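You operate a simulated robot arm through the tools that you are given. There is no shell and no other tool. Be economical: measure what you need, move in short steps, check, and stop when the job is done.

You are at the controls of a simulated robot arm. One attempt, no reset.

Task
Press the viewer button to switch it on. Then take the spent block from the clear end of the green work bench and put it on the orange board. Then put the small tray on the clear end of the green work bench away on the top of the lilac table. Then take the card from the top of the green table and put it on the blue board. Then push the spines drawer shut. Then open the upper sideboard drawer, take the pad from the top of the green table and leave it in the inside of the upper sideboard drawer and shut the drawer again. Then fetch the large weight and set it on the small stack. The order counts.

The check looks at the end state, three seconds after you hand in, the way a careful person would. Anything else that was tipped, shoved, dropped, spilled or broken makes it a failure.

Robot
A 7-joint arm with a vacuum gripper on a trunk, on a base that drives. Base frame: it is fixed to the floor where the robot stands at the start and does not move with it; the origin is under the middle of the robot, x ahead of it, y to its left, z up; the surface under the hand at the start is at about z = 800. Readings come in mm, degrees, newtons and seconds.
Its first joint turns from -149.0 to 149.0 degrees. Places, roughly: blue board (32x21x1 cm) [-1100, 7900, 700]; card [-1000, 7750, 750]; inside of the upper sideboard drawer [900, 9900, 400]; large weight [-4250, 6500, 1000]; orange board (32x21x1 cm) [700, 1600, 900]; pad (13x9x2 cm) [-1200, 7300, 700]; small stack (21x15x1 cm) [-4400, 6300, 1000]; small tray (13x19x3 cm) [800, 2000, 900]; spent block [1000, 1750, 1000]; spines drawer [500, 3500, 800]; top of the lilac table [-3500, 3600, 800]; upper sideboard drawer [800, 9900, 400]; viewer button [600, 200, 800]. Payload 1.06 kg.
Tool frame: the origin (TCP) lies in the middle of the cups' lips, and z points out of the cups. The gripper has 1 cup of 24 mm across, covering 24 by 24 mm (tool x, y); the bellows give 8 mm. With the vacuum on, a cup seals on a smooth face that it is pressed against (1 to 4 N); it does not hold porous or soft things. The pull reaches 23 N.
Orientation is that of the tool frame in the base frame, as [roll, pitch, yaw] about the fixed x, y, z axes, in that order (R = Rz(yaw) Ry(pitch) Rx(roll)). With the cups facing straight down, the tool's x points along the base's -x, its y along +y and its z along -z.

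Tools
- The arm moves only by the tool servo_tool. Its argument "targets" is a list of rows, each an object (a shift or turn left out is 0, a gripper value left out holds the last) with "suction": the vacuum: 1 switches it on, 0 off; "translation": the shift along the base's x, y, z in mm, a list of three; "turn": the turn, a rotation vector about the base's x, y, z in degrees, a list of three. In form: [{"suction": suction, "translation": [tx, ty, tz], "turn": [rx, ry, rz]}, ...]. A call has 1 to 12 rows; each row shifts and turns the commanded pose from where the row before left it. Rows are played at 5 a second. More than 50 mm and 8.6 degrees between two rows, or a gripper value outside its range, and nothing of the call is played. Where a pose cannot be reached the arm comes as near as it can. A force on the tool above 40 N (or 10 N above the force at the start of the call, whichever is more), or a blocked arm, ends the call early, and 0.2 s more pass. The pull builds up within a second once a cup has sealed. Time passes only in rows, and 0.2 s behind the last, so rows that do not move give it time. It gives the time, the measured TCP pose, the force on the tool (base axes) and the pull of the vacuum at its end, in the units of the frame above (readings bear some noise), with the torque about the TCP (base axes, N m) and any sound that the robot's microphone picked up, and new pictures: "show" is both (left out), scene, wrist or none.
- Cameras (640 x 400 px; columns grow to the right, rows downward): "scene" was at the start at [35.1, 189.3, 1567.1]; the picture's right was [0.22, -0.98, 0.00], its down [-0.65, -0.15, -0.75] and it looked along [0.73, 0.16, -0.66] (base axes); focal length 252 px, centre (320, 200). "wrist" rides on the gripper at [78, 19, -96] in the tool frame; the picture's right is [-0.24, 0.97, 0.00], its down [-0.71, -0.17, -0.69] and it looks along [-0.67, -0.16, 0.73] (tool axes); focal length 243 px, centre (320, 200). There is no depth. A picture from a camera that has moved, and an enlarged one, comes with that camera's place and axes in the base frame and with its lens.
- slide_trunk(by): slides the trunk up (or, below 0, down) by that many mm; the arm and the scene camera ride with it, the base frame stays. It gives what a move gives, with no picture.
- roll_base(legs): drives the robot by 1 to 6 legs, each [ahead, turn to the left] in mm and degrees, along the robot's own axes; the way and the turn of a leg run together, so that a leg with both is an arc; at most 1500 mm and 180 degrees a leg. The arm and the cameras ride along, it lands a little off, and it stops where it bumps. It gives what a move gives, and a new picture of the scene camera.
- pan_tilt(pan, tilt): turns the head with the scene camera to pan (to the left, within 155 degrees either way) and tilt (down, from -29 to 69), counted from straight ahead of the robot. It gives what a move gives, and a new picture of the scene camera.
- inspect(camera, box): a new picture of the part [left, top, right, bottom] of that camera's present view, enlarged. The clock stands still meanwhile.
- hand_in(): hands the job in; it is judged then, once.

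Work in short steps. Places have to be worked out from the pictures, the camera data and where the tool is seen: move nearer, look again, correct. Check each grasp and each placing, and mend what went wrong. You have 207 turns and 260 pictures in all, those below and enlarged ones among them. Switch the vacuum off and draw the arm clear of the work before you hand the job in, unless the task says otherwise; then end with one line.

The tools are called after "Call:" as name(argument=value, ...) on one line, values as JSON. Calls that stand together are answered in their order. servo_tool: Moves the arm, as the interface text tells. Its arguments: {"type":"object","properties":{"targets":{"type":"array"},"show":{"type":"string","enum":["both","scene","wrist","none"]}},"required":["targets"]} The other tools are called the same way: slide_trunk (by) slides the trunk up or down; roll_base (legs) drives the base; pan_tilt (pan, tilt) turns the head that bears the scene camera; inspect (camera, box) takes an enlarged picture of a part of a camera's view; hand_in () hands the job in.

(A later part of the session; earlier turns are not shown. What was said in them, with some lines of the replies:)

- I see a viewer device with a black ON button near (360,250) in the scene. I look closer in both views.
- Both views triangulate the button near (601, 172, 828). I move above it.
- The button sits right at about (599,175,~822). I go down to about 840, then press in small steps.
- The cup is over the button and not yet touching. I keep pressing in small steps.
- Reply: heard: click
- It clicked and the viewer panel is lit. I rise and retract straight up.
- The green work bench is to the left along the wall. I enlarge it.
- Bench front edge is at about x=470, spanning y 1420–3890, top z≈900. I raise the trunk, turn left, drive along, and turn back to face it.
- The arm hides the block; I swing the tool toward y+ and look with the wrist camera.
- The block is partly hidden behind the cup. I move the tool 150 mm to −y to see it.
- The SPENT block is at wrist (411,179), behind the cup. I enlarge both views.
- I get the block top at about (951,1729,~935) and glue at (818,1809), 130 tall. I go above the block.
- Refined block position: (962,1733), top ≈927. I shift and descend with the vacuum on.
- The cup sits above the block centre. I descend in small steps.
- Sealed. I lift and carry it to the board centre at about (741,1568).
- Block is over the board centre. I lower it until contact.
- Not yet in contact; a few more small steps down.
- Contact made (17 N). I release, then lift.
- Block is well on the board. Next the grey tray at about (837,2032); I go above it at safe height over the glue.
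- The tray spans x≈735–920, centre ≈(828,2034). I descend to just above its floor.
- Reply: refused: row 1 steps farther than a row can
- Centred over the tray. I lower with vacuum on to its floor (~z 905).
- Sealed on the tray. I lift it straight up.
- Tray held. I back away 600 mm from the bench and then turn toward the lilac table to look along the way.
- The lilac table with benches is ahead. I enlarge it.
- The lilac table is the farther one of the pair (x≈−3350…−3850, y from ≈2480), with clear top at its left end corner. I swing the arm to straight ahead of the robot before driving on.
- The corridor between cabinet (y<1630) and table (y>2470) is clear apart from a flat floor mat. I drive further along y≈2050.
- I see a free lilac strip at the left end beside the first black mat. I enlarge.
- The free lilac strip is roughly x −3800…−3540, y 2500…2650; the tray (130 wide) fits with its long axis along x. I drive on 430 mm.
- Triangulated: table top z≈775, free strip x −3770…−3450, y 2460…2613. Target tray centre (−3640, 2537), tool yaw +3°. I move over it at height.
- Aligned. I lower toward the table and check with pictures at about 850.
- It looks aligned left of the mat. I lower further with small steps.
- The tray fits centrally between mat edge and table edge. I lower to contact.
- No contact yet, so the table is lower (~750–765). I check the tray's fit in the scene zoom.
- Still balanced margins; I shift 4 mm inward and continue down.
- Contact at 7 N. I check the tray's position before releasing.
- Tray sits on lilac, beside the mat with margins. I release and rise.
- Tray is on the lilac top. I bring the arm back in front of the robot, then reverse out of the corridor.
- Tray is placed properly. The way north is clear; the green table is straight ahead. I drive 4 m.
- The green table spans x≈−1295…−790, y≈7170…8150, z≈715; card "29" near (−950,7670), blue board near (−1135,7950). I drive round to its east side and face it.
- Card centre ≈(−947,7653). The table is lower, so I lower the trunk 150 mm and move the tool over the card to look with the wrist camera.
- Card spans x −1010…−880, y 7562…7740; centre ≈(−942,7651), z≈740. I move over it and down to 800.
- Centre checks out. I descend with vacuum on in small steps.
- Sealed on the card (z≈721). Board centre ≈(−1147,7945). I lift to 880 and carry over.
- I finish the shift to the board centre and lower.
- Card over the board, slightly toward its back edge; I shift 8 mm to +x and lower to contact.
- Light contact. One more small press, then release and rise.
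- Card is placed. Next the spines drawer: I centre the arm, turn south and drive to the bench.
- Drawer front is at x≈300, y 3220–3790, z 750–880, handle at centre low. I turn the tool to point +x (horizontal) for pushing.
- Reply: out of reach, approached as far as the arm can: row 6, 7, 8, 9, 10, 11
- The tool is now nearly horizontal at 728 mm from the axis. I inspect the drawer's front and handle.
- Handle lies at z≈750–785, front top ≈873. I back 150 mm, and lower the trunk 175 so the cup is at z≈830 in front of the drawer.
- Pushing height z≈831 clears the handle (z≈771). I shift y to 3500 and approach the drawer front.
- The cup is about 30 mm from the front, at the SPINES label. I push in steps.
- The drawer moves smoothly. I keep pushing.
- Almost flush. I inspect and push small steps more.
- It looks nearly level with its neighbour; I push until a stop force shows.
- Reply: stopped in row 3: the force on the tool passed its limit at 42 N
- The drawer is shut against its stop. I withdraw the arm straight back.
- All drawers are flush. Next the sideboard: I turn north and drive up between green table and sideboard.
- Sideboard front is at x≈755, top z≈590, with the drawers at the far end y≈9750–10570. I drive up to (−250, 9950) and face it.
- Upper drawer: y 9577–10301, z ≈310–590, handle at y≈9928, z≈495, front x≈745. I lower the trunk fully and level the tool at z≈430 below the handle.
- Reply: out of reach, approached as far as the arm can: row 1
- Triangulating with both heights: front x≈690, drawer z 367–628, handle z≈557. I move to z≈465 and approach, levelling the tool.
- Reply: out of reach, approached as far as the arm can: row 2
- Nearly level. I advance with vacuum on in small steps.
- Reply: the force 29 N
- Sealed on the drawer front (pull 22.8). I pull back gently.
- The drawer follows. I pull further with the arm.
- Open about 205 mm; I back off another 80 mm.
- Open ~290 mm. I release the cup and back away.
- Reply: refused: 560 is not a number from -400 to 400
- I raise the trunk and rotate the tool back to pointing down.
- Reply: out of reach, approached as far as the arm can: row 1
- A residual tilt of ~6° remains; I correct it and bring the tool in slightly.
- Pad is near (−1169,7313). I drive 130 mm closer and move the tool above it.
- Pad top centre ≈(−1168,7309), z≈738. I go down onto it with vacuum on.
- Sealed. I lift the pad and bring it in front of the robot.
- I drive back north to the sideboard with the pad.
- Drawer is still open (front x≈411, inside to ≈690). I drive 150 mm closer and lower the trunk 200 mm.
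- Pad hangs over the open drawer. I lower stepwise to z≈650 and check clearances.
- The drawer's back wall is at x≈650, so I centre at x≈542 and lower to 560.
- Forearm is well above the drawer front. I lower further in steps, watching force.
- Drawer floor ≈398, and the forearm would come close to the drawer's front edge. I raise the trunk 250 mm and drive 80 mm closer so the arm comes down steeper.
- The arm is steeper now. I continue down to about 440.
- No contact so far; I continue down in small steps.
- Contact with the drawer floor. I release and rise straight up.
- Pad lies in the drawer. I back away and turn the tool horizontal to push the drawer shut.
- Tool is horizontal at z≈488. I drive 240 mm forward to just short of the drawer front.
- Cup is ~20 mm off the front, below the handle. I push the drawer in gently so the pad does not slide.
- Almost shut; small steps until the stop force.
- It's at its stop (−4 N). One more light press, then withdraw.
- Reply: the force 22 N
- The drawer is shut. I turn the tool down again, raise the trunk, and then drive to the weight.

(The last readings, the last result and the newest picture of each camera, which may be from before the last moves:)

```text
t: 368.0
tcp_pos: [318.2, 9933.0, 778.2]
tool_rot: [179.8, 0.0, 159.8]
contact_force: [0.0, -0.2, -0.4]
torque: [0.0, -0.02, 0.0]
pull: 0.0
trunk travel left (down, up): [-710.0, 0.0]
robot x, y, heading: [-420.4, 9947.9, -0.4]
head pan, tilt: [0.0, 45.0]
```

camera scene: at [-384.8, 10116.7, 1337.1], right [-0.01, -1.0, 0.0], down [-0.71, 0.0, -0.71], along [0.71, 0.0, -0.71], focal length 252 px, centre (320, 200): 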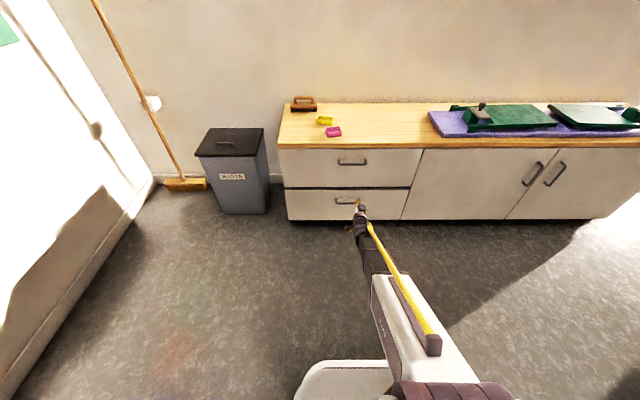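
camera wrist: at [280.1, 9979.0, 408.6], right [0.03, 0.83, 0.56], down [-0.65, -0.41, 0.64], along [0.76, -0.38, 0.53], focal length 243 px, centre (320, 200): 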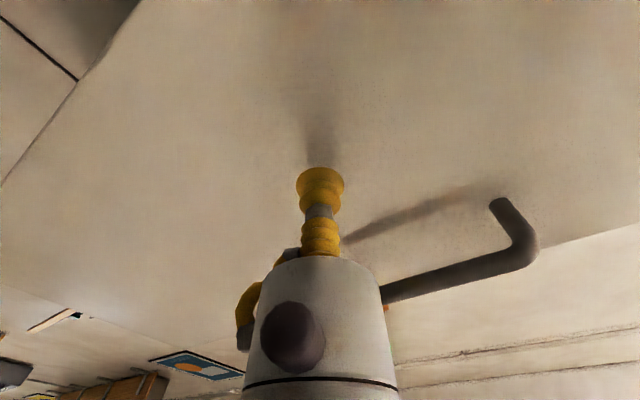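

Now I raise and retract the tool for travel.

Call:
servo_tool(targets=[{"translation": [-10, 0, 45]}, {"translation": [-10, 0, 45]}, {"translation": [-10, 0, 45]}, {"translation": [-10, 0, 45]}, {"translation": [-10, 0, 45]}, {"translation": [-10, 0, 45]}, {"translation": [-10, 0, 45]}, {"translation": [-10, 0, 45]}, {"translation": [-10, 0, 45]}, {}], show="none")

Call:
roll_base(legs=[[0, -87], [1500, 0], [1500, 0], [450, 0], [0, -93]])

Call:
roll_base(legs=[[1500, 0], [700, 0]])

Call:
pan_tilt(pan=0, tilt=25)

```text
t: 370.2
tcp_pos: [231.0, 9932.2, 1183.8]
tool_rot: [179.9, -0.1, 159.8]
contact_force: [-0.2, 0.7, 0.1]
torque: [0.0, 0.01, 0.03]
pull: 0.1
trunk travel left (down, up): [-710.0, 0.0]
robot x, y, heading: [-418.4, 9943.5, -0.3]
head pan, tilt: [0.0, 45.0]
```

```text
t: 394.5
tcp_pos: [-887.9, 6534.6, 1182.9]
tool_rot: [179.8, 0.0, -18.7]
contact_force: [0.2, -0.4, 0.2]
torque: [0.05, -0.03, 0.0]
pull: 0.1
trunk travel left (down, up): [-710.0, 0.0]
robot x, y, heading: [-237.1, 6537.2, -179.0]
head pan, tilt: [0.0, 45.0]
camera scene: at [-271.5, 6368.4, 1647.1], right [-0.02, 1.0, 0.0], down [0.71, 0.02, -0.71], along [-0.71, -0.02, -0.71], focal length 252 px, centre (320, 200)
```

scene: 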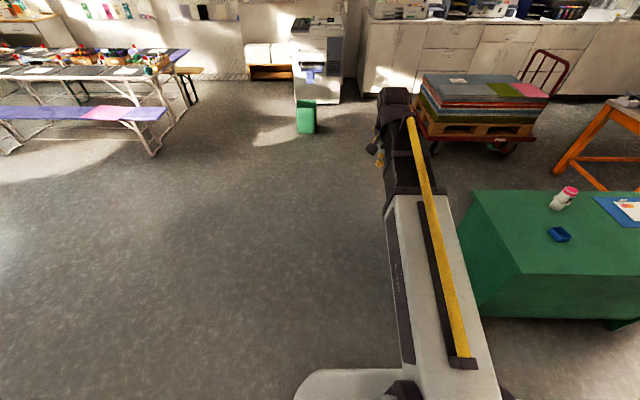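

```text
t: 405.2
tcp_pos: [-3056.1, 6527.8, 1182.8]
tool_rot: [179.8, 0.1, -19.8]
contact_force: [0.2, -0.1, 0.8]
torque: [0.0, 0.02, 0.03]
pull: 0.1
trunk travel left (down, up): [-710.0, 0.0]
robot x, y, heading: [-2404.8, 6522.2, -179.8]
head pan, tilt: [0.0, 45.0]
camera scene: at [-2442.6, 6350.2, 1647.1], right [0.0, 1.0, 0.0], down [0.71, 0.0, -0.71], along [-0.71, 0.0, -0.71], focal length 252 px, centre (320, 200)
```

scene: 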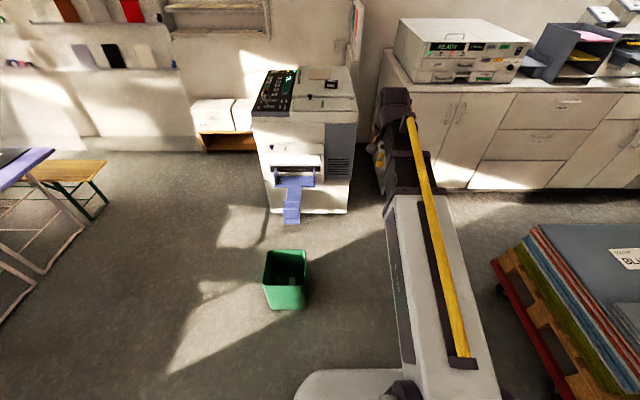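

```text
t: 406.1
tcp_pos: [-3055.2, 6528.3, 1182.3]
tool_rot: [179.9, 0.0, -19.8]
contact_force: [0.1, -0.3, -0.8]
torque: [0.02, 0.01, 0.02]
pull: 0.1
trunk travel left (down, up): [-710.0, 0.0]
robot x, y, heading: [-2403.9, 6518.3, -179.8]
head pan, tilt: [0.0, 25.0]
camera scene: at [-2453.2, 6350.2, 1677.6], right [0.0, 1.0, 0.0], down [0.42, 0.0, -0.91], along [-0.91, 0.0, -0.42], focal length 252 px, centre (320, 200)
```

scene: 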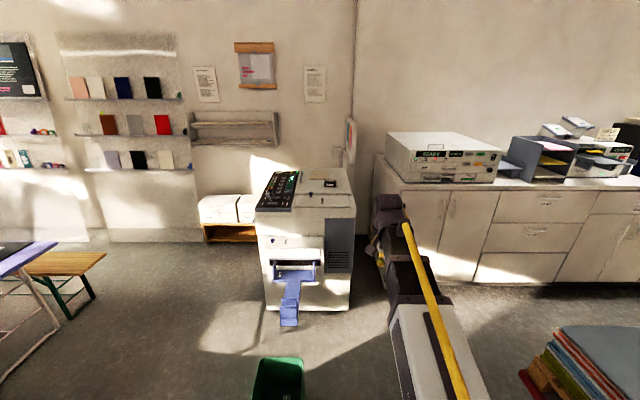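

Call:
inspect(camera="scene", box=[230, 140, 390, 250])

```text
3.64 times, centred on (310, 195) of scene
camera zoom: at [-2453.2, 6350.2, 1677.6], right [0.0, 1.0, 0.0], down [0.42, 0.0, -0.91], along [-0.91, 0.0, -0.42], focal length 915 px, centre (356, 218)
```

zoom: 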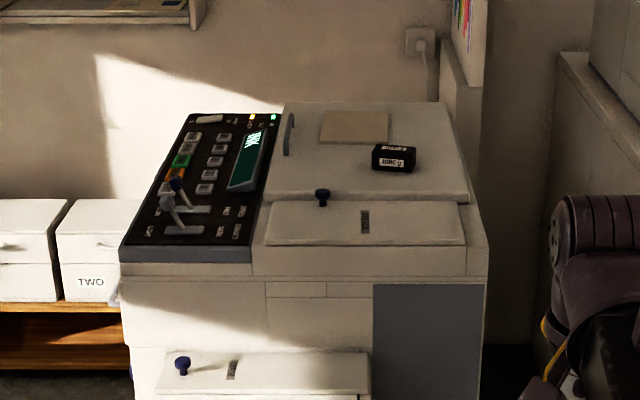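

The black weight sits on the machine's top near (−4220,6430,~1010), and the small stack (brown pad) near (−4414,6350). I raise the tool and drive to about (−3560,6690), keeping clear of bin and paper tray.

Call:
servo_tool(targets=[{"translation": [0, 0, 40]}, {"translation": [0, 0, 40]}, {}], show="none")

Call:
roll_base(legs=[[0, -8.5], [900, 0], [0, 8.5]])

Call:
pan_tilt(pan=15, tilt=50)

```text
t: 406.9
tcp_pos: [-3055.2, 6530.3, 1264.8]
tool_rot: [179.9, 0.0, -19.8]
contact_force: [-0.5, -0.5, 0.6]
torque: [0.02, 0.03, 0.01]
pull: 0.1
trunk travel left (down, up): [-710.0, 0.0]
robot x, y, heading: [-2404.6, 6522.7, -179.7]
head pan, tilt: [0.0, 25.0]
```

```text
t: 412.9
tcp_pos: [-3948.2, 6669.4, 1263.0]
tool_rot: [180.0, -0.1, -20.3]
contact_force: [-0.2, -0.3, -0.1]
torque: [0.0, -0.03, 0.0]
pull: 0.0
trunk travel left (down, up): [-710.0, 0.0]
robot x, y, heading: [-3298.3, 6658.5, 179.2]
head pan, tilt: [0.0, 25.0]
camera scene: at [-3348.0, 6485.0, 1677.7], right [0.01, 1.0, 0.0], down [0.42, 0.0, -0.91], along [-0.91, 0.01, -0.42], focal length 252 px, centre (320, 200)
```

scene: 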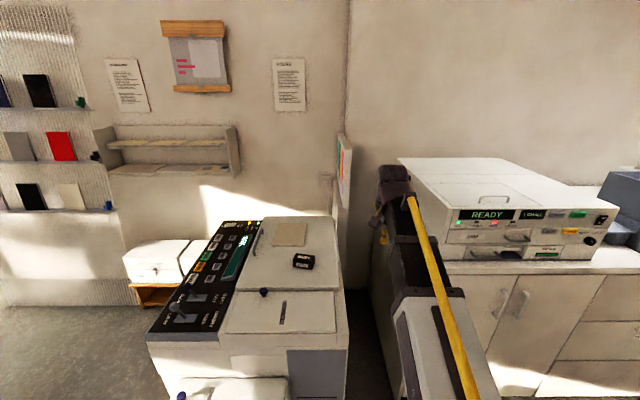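

```text
t: 413.8
tcp_pos: [-3947.6, 6669.8, 1263.2]
tool_rot: [179.9, 0.0, -20.3]
contact_force: [0.4, 0.6, 0.1]
torque: [0.0, -0.01, -0.04]
pull: 0.1
trunk travel left (down, up): [-710.0, 0.0]
robot x, y, heading: [-3296.5, 6655.6, 179.7]
head pan, tilt: [15.0, 50.0]
camera scene: at [-3330.5, 6465.4, 1640.3], right [-0.25, 0.97, 0.0], down [0.74, 0.19, -0.64], along [-0.62, -0.16, -0.77], focal length 252 px, centre (320, 200)
```

scene: 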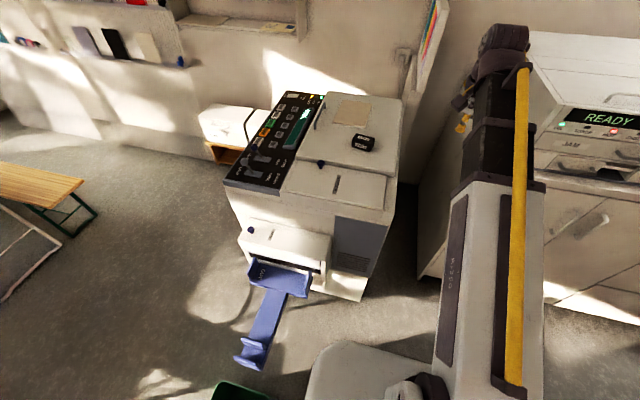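

Triangulated: weight (−4180,6428, top≈1014), stack (−4413,6350,1000). I drive 220 mm ahead, staying clear of machine and tray.

Call:
roll_base(legs=[[220, 0]])

Call:
servo_tool(targets=[{"translation": [0, -45, 0]}, {"translation": [0, -45, 0]}, {"translation": [0, -45, 0]}, {"translation": [0, -45, -20]}, {"translation": [0, -45, -40]}, {}])

```text
t: 415.5
tcp_pos: [-4169.8, 6671.3, 1263.2]
tool_rot: [179.8, 0.0, -20.2]
contact_force: [-0.3, -0.9, -0.2]
torque: [0.0, -0.03, 0.02]
pull: 0.0
trunk travel left (down, up): [-710.0, 0.0]
robot x, y, heading: [-3527.4, 6656.6, 179.7]
head pan, tilt: [15.0, 50.0]
camera scene: at [-3554.1, 6466.7, 1640.2], right [-0.25, 0.97, 0.0], down [0.74, 0.19, -0.64], along [-0.62, -0.16, -0.77], focal length 252 px, centre (320, 200)
```

scene: 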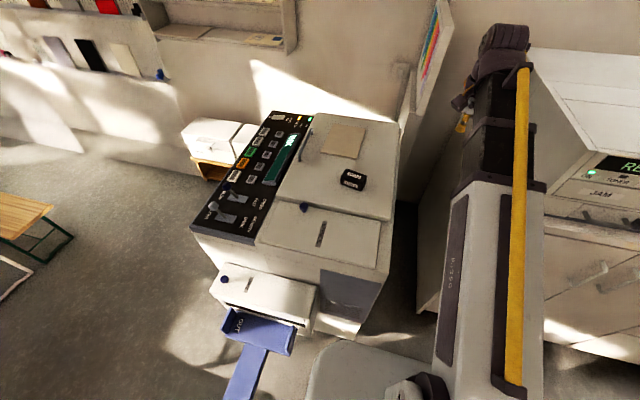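

```text
refused: row 5 steps farther than a row can; nothing moved
```

Call:
servo_tool(targets=[{"translation": [0, -45, 0]}, {"translation": [0, -45, 0]}, {"translation": [0, -45, 0]}, {"translation": [0, -45, -20]}, {"translation": [0, -40, -25]}, {}])

Call:
inspect(camera="scene", box=[250, 90, 450, 230])

```text
t: 416.9
tcp_pos: [-4170.5, 6450.1, 1218.2]
tool_rot: [179.9, 0.0, -20.3]
contact_force: [0.3, -0.6, 0.4]
torque: [0.0, -0.01, 0.01]
pull: 0.0
trunk travel left (down, up): [-710.0, 0.0]
robot x, y, heading: [-3525.6, 6654.0, 179.4]
head pan, tilt: [15.0, 50.0]
camera scene: at [-3553.7, 6466.5, 1640.2], right [-0.25, 0.97, 0.0], down [0.74, 0.19, -0.64], along [-0.62, -0.16, -0.77], focal length 252 px, centre (320, 200)
camera wrist: at [-4104.3, 6406.1, 1315.1], right [-0.56, -0.83, 0.0], down [-0.6, 0.41, 0.68], along [-0.57, 0.38, -0.73], focal length 243 px, centre (320, 200)
```

scene: 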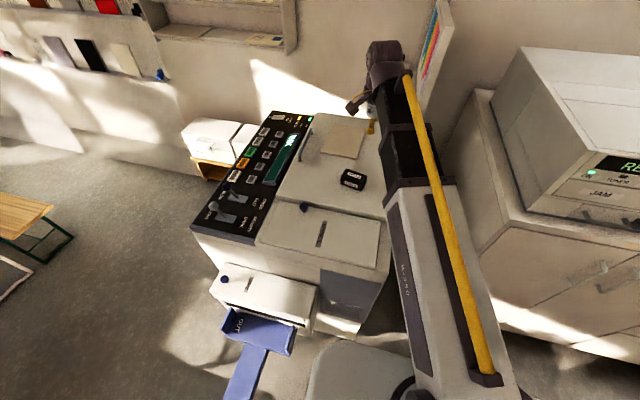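
wrist: 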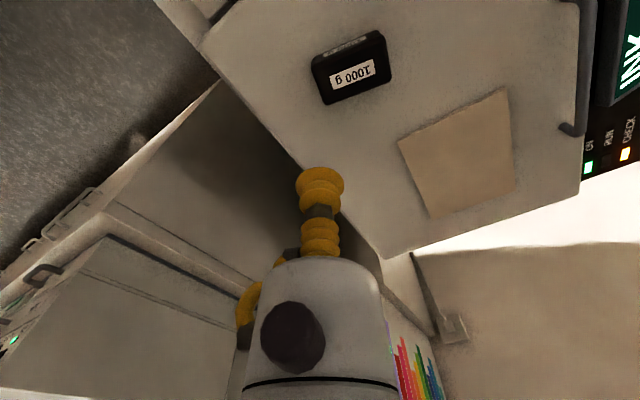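

```text
2.86 times, centred on (350, 160) of scene
camera zoom: at [-3553.7, 6466.5, 1640.2], right [-0.25, 0.97, 0.0], down [0.74, 0.19, -0.64], along [-0.62, -0.16, -0.77], focal length 719 px, centre (234, 314)
```

zoom: 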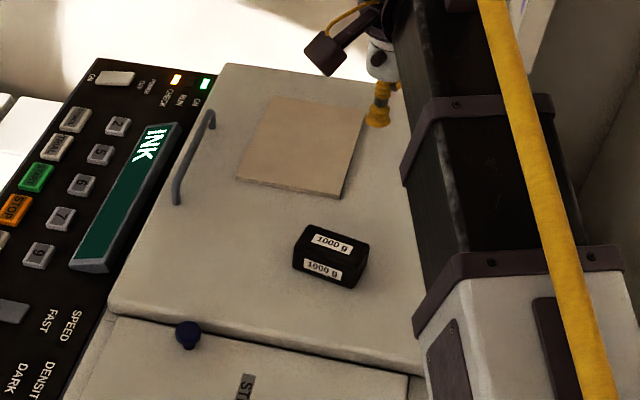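

The 1000 g weight has its top near (−4204,6422). I move above it and down to ~1090 for a closer look.

Call:
servo_tool(targets=[{"translation": [-17, -14, -40]}, {"translation": [-16, -14, -40]}, {"translation": [0, 0, -40]}, {}])

Call:
inspect(camera="wrist", box=[240, 40, 440, 200])

```text
t: 417.9
tcp_pos: [-4204.5, 6422.5, 1097.1]
tool_rot: [179.9, 0.0, -20.2]
contact_force: [0.2, -0.3, -0.2]
torque: [-0.02, -0.02, 0.02]
pull: 0.0
trunk travel left (down, up): [-710.0, 0.0]
robot x, y, heading: [-3520.1, 6656.1, 179.7]
head pan, tilt: [15.0, 50.0]
camera scene: at [-3553.7, 6466.7, 1640.2], right [-0.25, 0.97, 0.0], down [0.74, 0.19, -0.64], along [-0.62, -0.16, -0.77], focal length 252 px, centre (320, 200)
camera wrist: at [-4138.2, 6377.9, 1194.6], right [-0.56, -0.83, 0.0], down [-0.6, 0.41, 0.68], along [-0.57, 0.38, -0.73], focal length 243 px, centre (320, 200)
```

scene: 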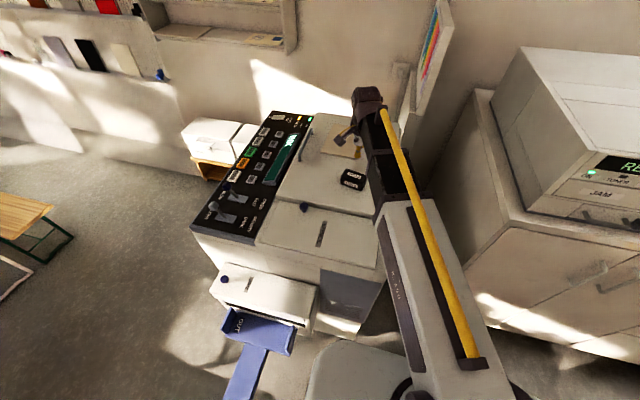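
wrist: 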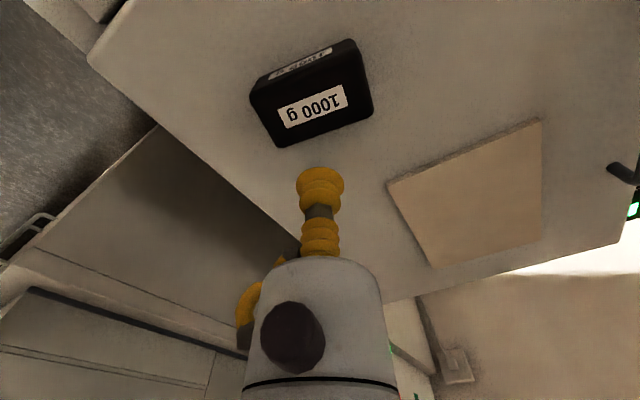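

```text
2.50 times, centred on (340, 120) of wrist
camera zoom: at [-4138.2, 6377.9, 1194.6], right [-0.56, -0.83, 0.0], down [-0.6, 0.41, 0.68], along [-0.57, 0.38, -0.73], focal length 606 px, centre (270, 400)
```

zoom: 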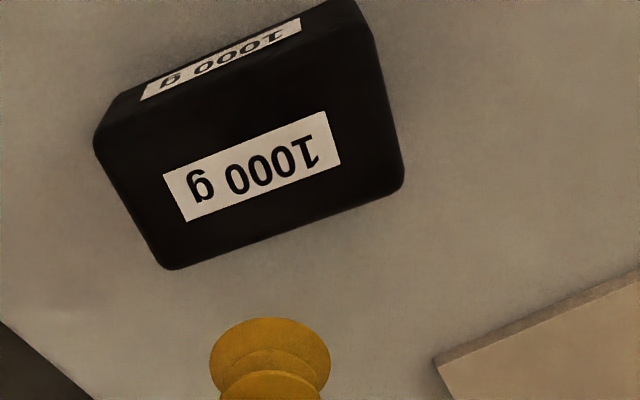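

Weight top centre ≈(−4197,6420,~1016). I adjust and descend with vacuum on.

Call:
servo_tool(targets=[{"translation": [6, -2, -30]}, {"translation": [0, 0, -25], "suction": 1}, {}], show="wrist")

```text
t: 418.7
tcp_pos: [-4199.8, 6420.1, 1041.3]
tool_rot: [179.8, 0.1, -20.2]
contact_force: [-0.1, -0.8, 1.0]
torque: [0.02, 0.02, 0.01]
pull: 0.1
trunk travel left (down, up): [-710.0, 0.0]
robot x, y, heading: [-3518.7, 6657.9, 179.7]
head pan, tilt: [15.0, 50.0]
camera wrist: at [-4131.7, 6376.5, 1138.1], right [-0.56, -0.83, 0.0], down [-0.6, 0.41, 0.68], along [-0.57, 0.38, -0.73], focal length 243 px, centre (320, 200)
```

wrist: 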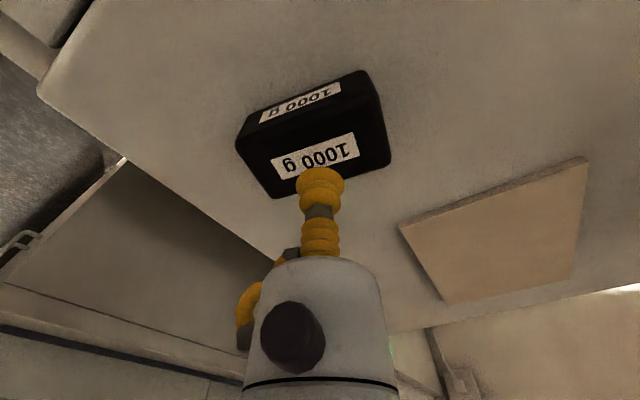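

Call:
servo_tool(targets=[{"translation": [0, 2, -10]}, {"translation": [0, 0, -6]}, {"translation": [0, 0, -5]}, {"translation": [0, 0, -4]}, {}], show="wrist")

```text
t: 419.9
tcp_pos: [-4198.0, 6424.1, 1017.3]
tool_rot: [179.8, 0.0, -20.2]
contact_force: [-2.2, -0.7, 0.4]
torque: [0.04, -0.01, -0.03]
pull: 22.8
trunk travel left (down, up): [-710.0, 0.0]
robot x, y, heading: [-3524.3, 6658.0, 179.6]
head pan, tilt: [15.0, 50.0]
camera wrist: at [-4131.2, 6379.0, 1114.9], right [-0.56, -0.83, 0.0], down [-0.6, 0.41, 0.69], along [-0.57, 0.38, -0.73], focal length 243 px, centre (320, 200)
```

wrist: 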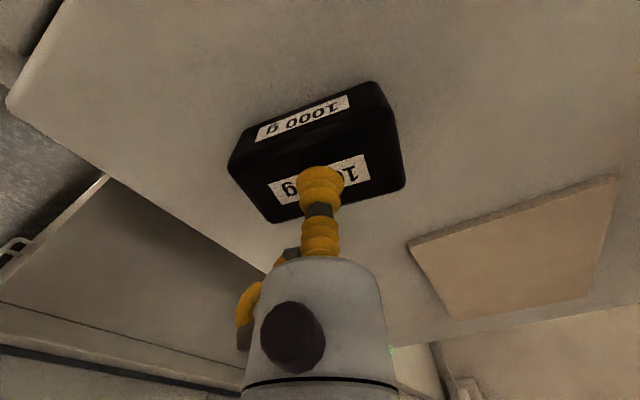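

Sealed on the weight. I lift it 70 mm gently.

Call:
servo_tool(targets=[{}, {"translation": [0, 0, 8]}, {"translation": [0, 0, 12]}, {"translation": [0, 0, 25]}, {"translation": [0, 0, 25]}, {}])

```text
t: 421.3
tcp_pos: [-4197.4, 6423.8, 1088.6]
tool_rot: [179.9, 0.0, -20.2]
contact_force: [0.0, -0.1, -9.6]
torque: [0.0, 0.0, -0.01]
pull: 23.1
trunk travel left (down, up): [-710.0, 0.0]
robot x, y, heading: [-3521.4, 6654.5, 179.8]
head pan, tilt: [15.0, 50.0]
camera scene: at [-3554.5, 6466.4, 1640.1], right [-0.25, 0.97, 0.0], down [0.74, 0.19, -0.64], along [-0.62, -0.16, -0.77], focal length 252 px, centre (320, 200)
camera wrist: at [-4131.6, 6379.9, 1185.1], right [-0.56, -0.83, 0.0], down [-0.6, 0.41, 0.68], along [-0.57, 0.38, -0.73], focal length 243 px, centre (320, 200)
```

scene: 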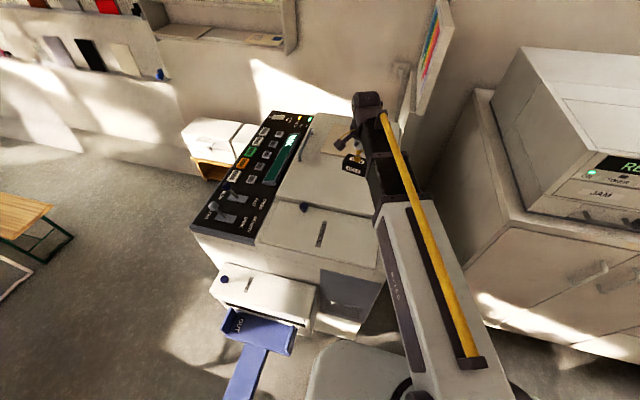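
wrist: 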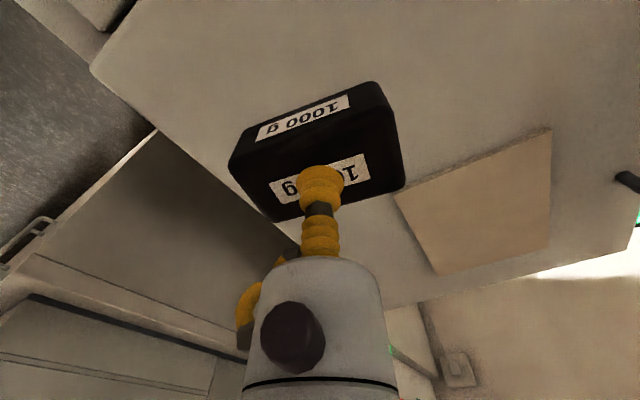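

The weight hangs well (9.6 N). I carry it slowly to the stack centre ≈(−4408,6341).

Call:
servo_tool(targets=[{"translation": [-20, -8, 0]}, {"translation": [-24, -9, 0]}, {"translation": [-24, -9, 0]}, {"translation": [-24, -9, 0]}, {"translation": [-24, -9, 0]}, {"translation": [-24, -10, 0]}, {"translation": [-24, -10, 0]}, {"translation": [-24, -10, 0]}, {"translation": [-20, -9, 0]}, {}])

Call:
inspect(camera="scene", box=[270, 80, 430, 190])

```text
t: 423.5
tcp_pos: [-4407.2, 6339.4, 1087.4]
tool_rot: [179.9, 0.0, -20.2]
contact_force: [-0.4, -0.2, -10.3]
torque: [0.01, 0.03, -0.01]
pull: 22.8
trunk travel left (down, up): [-710.0, 0.0]
robot x, y, heading: [-3519.6, 6657.3, 179.6]
head pan, tilt: [15.0, 50.0]
camera scene: at [-3554.7, 6466.3, 1640.1], right [-0.25, 0.97, 0.0], down [0.74, 0.19, -0.64], along [-0.62, -0.16, -0.77], focal length 252 px, centre (320, 200)
camera wrist: at [-4341.1, 6295.6, 1184.5], right [-0.56, -0.83, 0.0], down [-0.61, 0.41, 0.68], along [-0.57, 0.38, -0.73], focal length 243 px, centre (320, 200)
```

scene: 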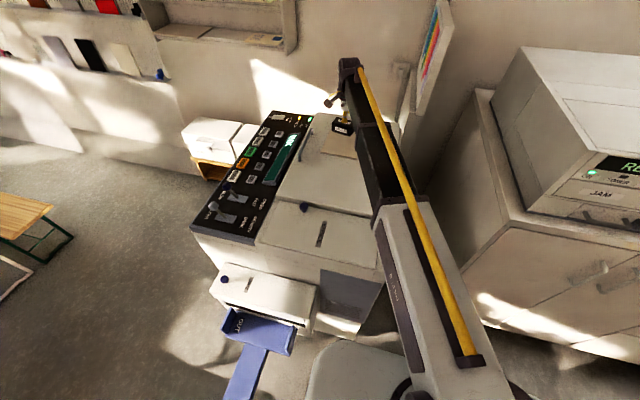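
wrist: 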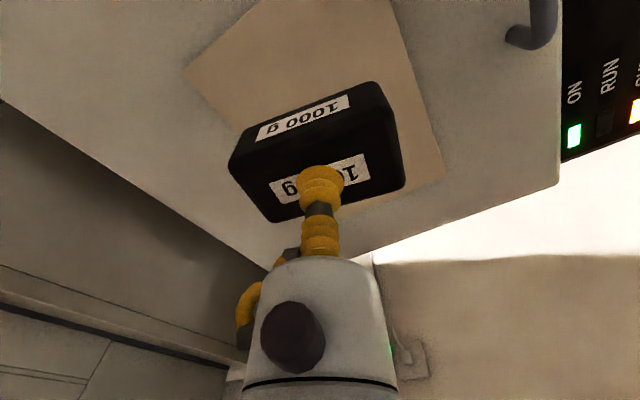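

```text
3.64 times, centred on (350, 135) of scene
camera zoom: at [-3554.7, 6466.3, 1640.1], right [-0.25, 0.97, 0.0], down [0.74, 0.19, -0.64], along [-0.62, -0.16, -0.77], focal length 915 px, centre (211, 436)
```

zoom: 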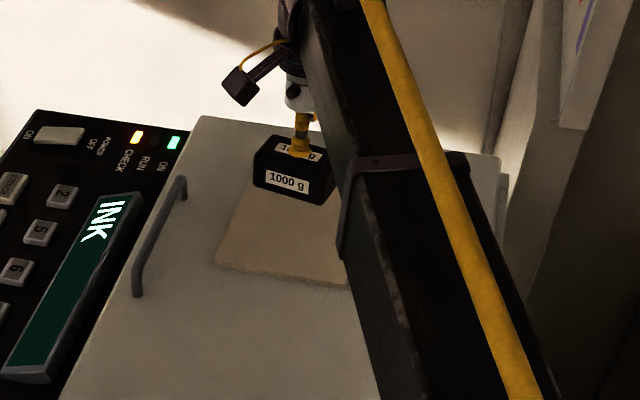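

The stack's corners put its centre near (−4436,6343). I shift −22 mm in x and lower.

Call:
servo_tool(targets=[{"translation": [-12, 2, 0]}, {"translation": [-10, 1, 0]}, {"translation": [0, 0, -20]}, {"translation": [0, 0, -15]}, {}])

```text
t: 424.7
tcp_pos: [-4428.8, 6342.7, 1053.2]
tool_rot: [180.0, 0.0, -20.3]
contact_force: [0.0, -0.1, -9.2]
torque: [0.0, 0.02, -0.01]
pull: 23.2
trunk travel left (down, up): [-710.0, 0.0]
robot x, y, heading: [-3520.0, 6657.4, 179.8]
head pan, tilt: [15.0, 50.0]
camera scene: at [-3554.8, 6466.3, 1640.1], right [-0.25, 0.97, 0.0], down [0.74, 0.19, -0.64], along [-0.62, -0.16, -0.77], focal length 252 px, centre (320, 200)
camera wrist: at [-4362.4, 6299.0, 1149.9], right [-0.56, -0.83, 0.0], down [-0.6, 0.41, 0.68], along [-0.57, 0.38, -0.73], focal length 243 px, centre (320, 200)
```

scene: 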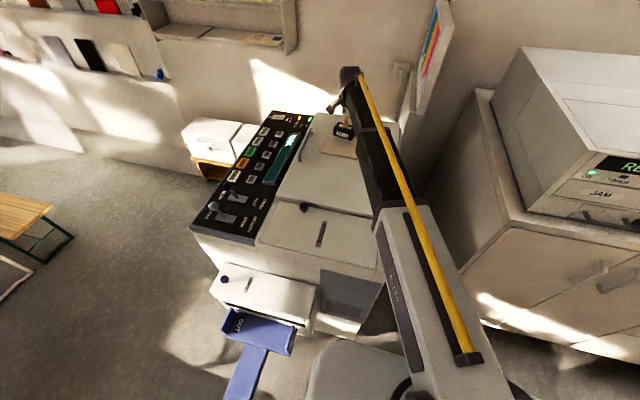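
wrist: 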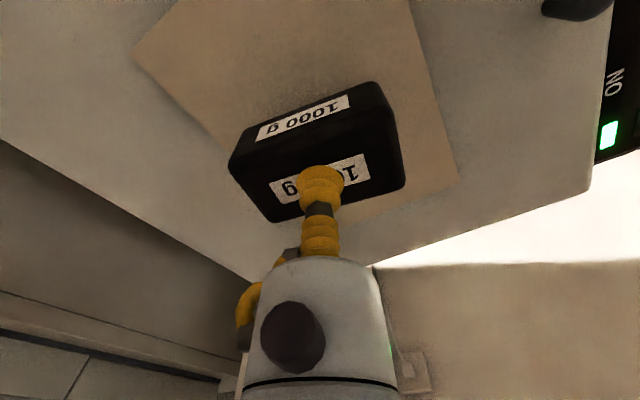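

Consistent: the weight is centred over the stack. I lower in small steps until the load comes off.

Call:
servo_tool(targets=[{"translation": [0, 0, -8]}, {"translation": [0, 0, -5]}, {"translation": [0, 0, -4]}, {"translation": [0, 0, -3]}, {}], show="none")

```text
t: 425.9
tcp_pos: [-4428.2, 6342.8, 1032.1]
tool_rot: [179.9, -0.1, -20.2]
contact_force: [-0.2, -0.9, -9.8]
torque: [0.02, 0.04, -0.03]
pull: 23.1
trunk travel left (down, up): [-710.0, 0.0]
robot x, y, heading: [-3522.5, 6654.0, 180.0]
head pan, tilt: [15.0, 50.0]
```

Call:
servo_tool(targets=[{"translation": [0, 0, -3]}, {"translation": [0, 0, -3]}, {"translation": [0, 0, -2]}, {}], show="none")

```text
t: 426.9
tcp_pos: [-4427.8, 6343.8, 1024.9]
tool_rot: [179.8, 0.1, -20.3]
contact_force: [-5.2, -0.8, 2.4]
torque: [0.02, -0.02, 0.02]
pull: 23.5
trunk travel left (down, up): [-710.0, 0.0]
robot x, y, heading: [-3519.8, 6655.8, 179.6]
head pan, tilt: [15.0, 50.0]
```

The load is on the stack. I check the view, then release.

Call:
servo_tool(targets=[{"suction": 0}, {}, {}, {}, {"translation": [0, 0, 5]}, {"translation": [0, 0, 15]}, {"translation": [0, 0, 40]}, {"translation": [0, 0, 45]}, {"translation": [0, 0, 45]}, {}])

Call:
inspect(camera="scene", box=[270, 80, 430, 190])

```text
t: 429.1
tcp_pos: [-4426.4, 6344.5, 1176.5]
tool_rot: [180.0, 0.1, -20.2]
contact_force: [0.0, 0.3, 0.2]
torque: [-0.01, 0.04, -0.01]
pull: 0.0
trunk travel left (down, up): [-710.0, 0.0]
robot x, y, heading: [-3521.5, 6656.6, 179.4]
head pan, tilt: [15.0, 50.0]
camera scene: at [-3553.5, 6466.6, 1640.2], right [-0.25, 0.97, 0.0], down [0.74, 0.19, -0.64], along [-0.62, -0.16, -0.77], focal length 252 px, centre (320, 200)
camera wrist: at [-4360.4, 6300.1, 1273.3], right [-0.56, -0.83, 0.0], down [-0.6, 0.41, 0.68], along [-0.57, 0.38, -0.73], focal length 243 px, centre (320, 200)
```

scene: 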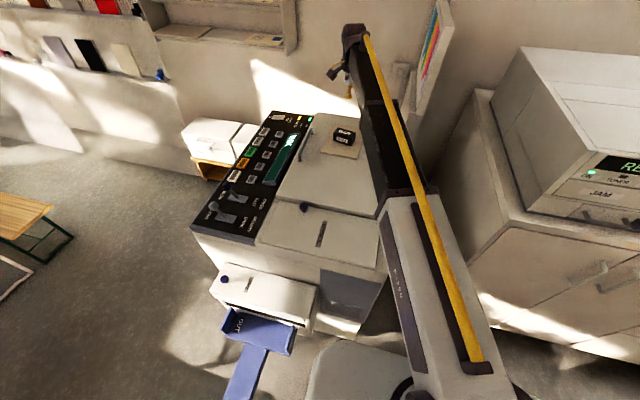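
wrist: 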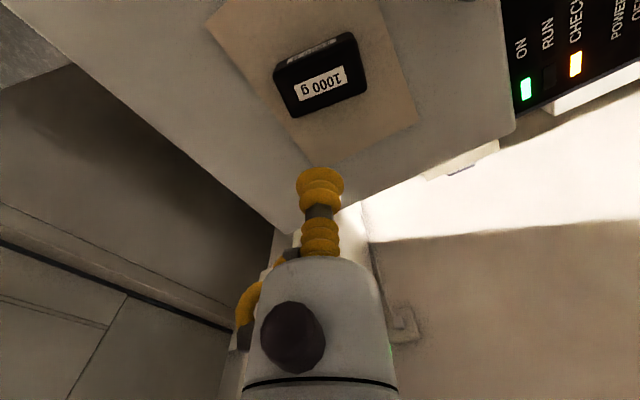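

```text
3.64 times, centred on (350, 135) of scene
camera zoom: at [-3553.5, 6466.6, 1640.2], right [-0.25, 0.97, 0.0], down [0.74, 0.19, -0.64], along [-0.62, -0.16, -0.77], focal length 915 px, centre (211, 436)
```

zoom: 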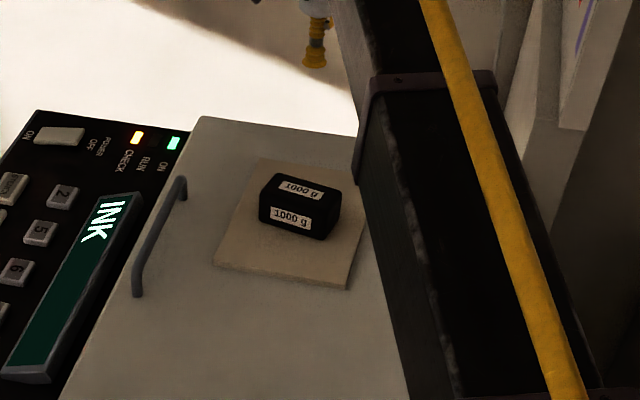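

The weight sits on the stack. I draw the robot back clear of the machine.

Call:
roll_base(legs=[[-600, 0]])

```text
t: 432.5
tcp_pos: [-3824.8, 6341.7, 1176.5]
tool_rot: [179.9, 0.0, -20.3]
contact_force: [0.5, -0.6, -1.2]
torque: [0.03, 0.02, 0.03]
pull: 0.2
trunk travel left (down, up): [-710.0, 0.0]
robot x, y, heading: [-2918.0, 6649.4, 179.6]
head pan, tilt: [15.0, 50.0]
camera scene: at [-2950.9, 6462.8, 1640.2], right [-0.25, 0.97, 0.0], down [0.74, 0.19, -0.64], along [-0.62, -0.16, -0.77], focal length 252 px, centre (320, 200)
```

scene: 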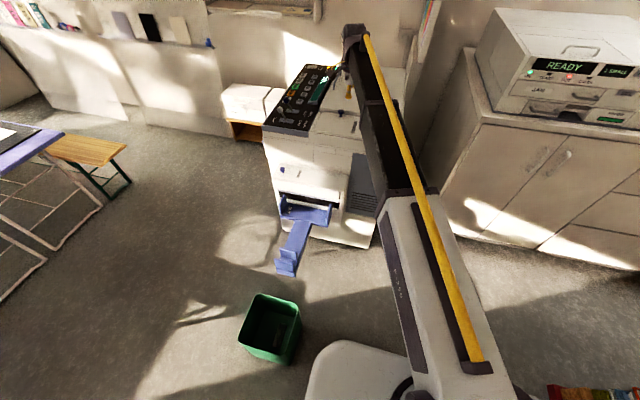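

All steps are done, the vacuum is off and the arm is clear. I hand in.

Call:
hand_in()

```text
The job is handed in.
```

I did all seven steps in the order you gave and handed the job in; I don't have the check's result. The one close fit is the small tray: it fills the free strip at the end of the lilac table, with only a few millimetres to the table edge and the cutting mat.
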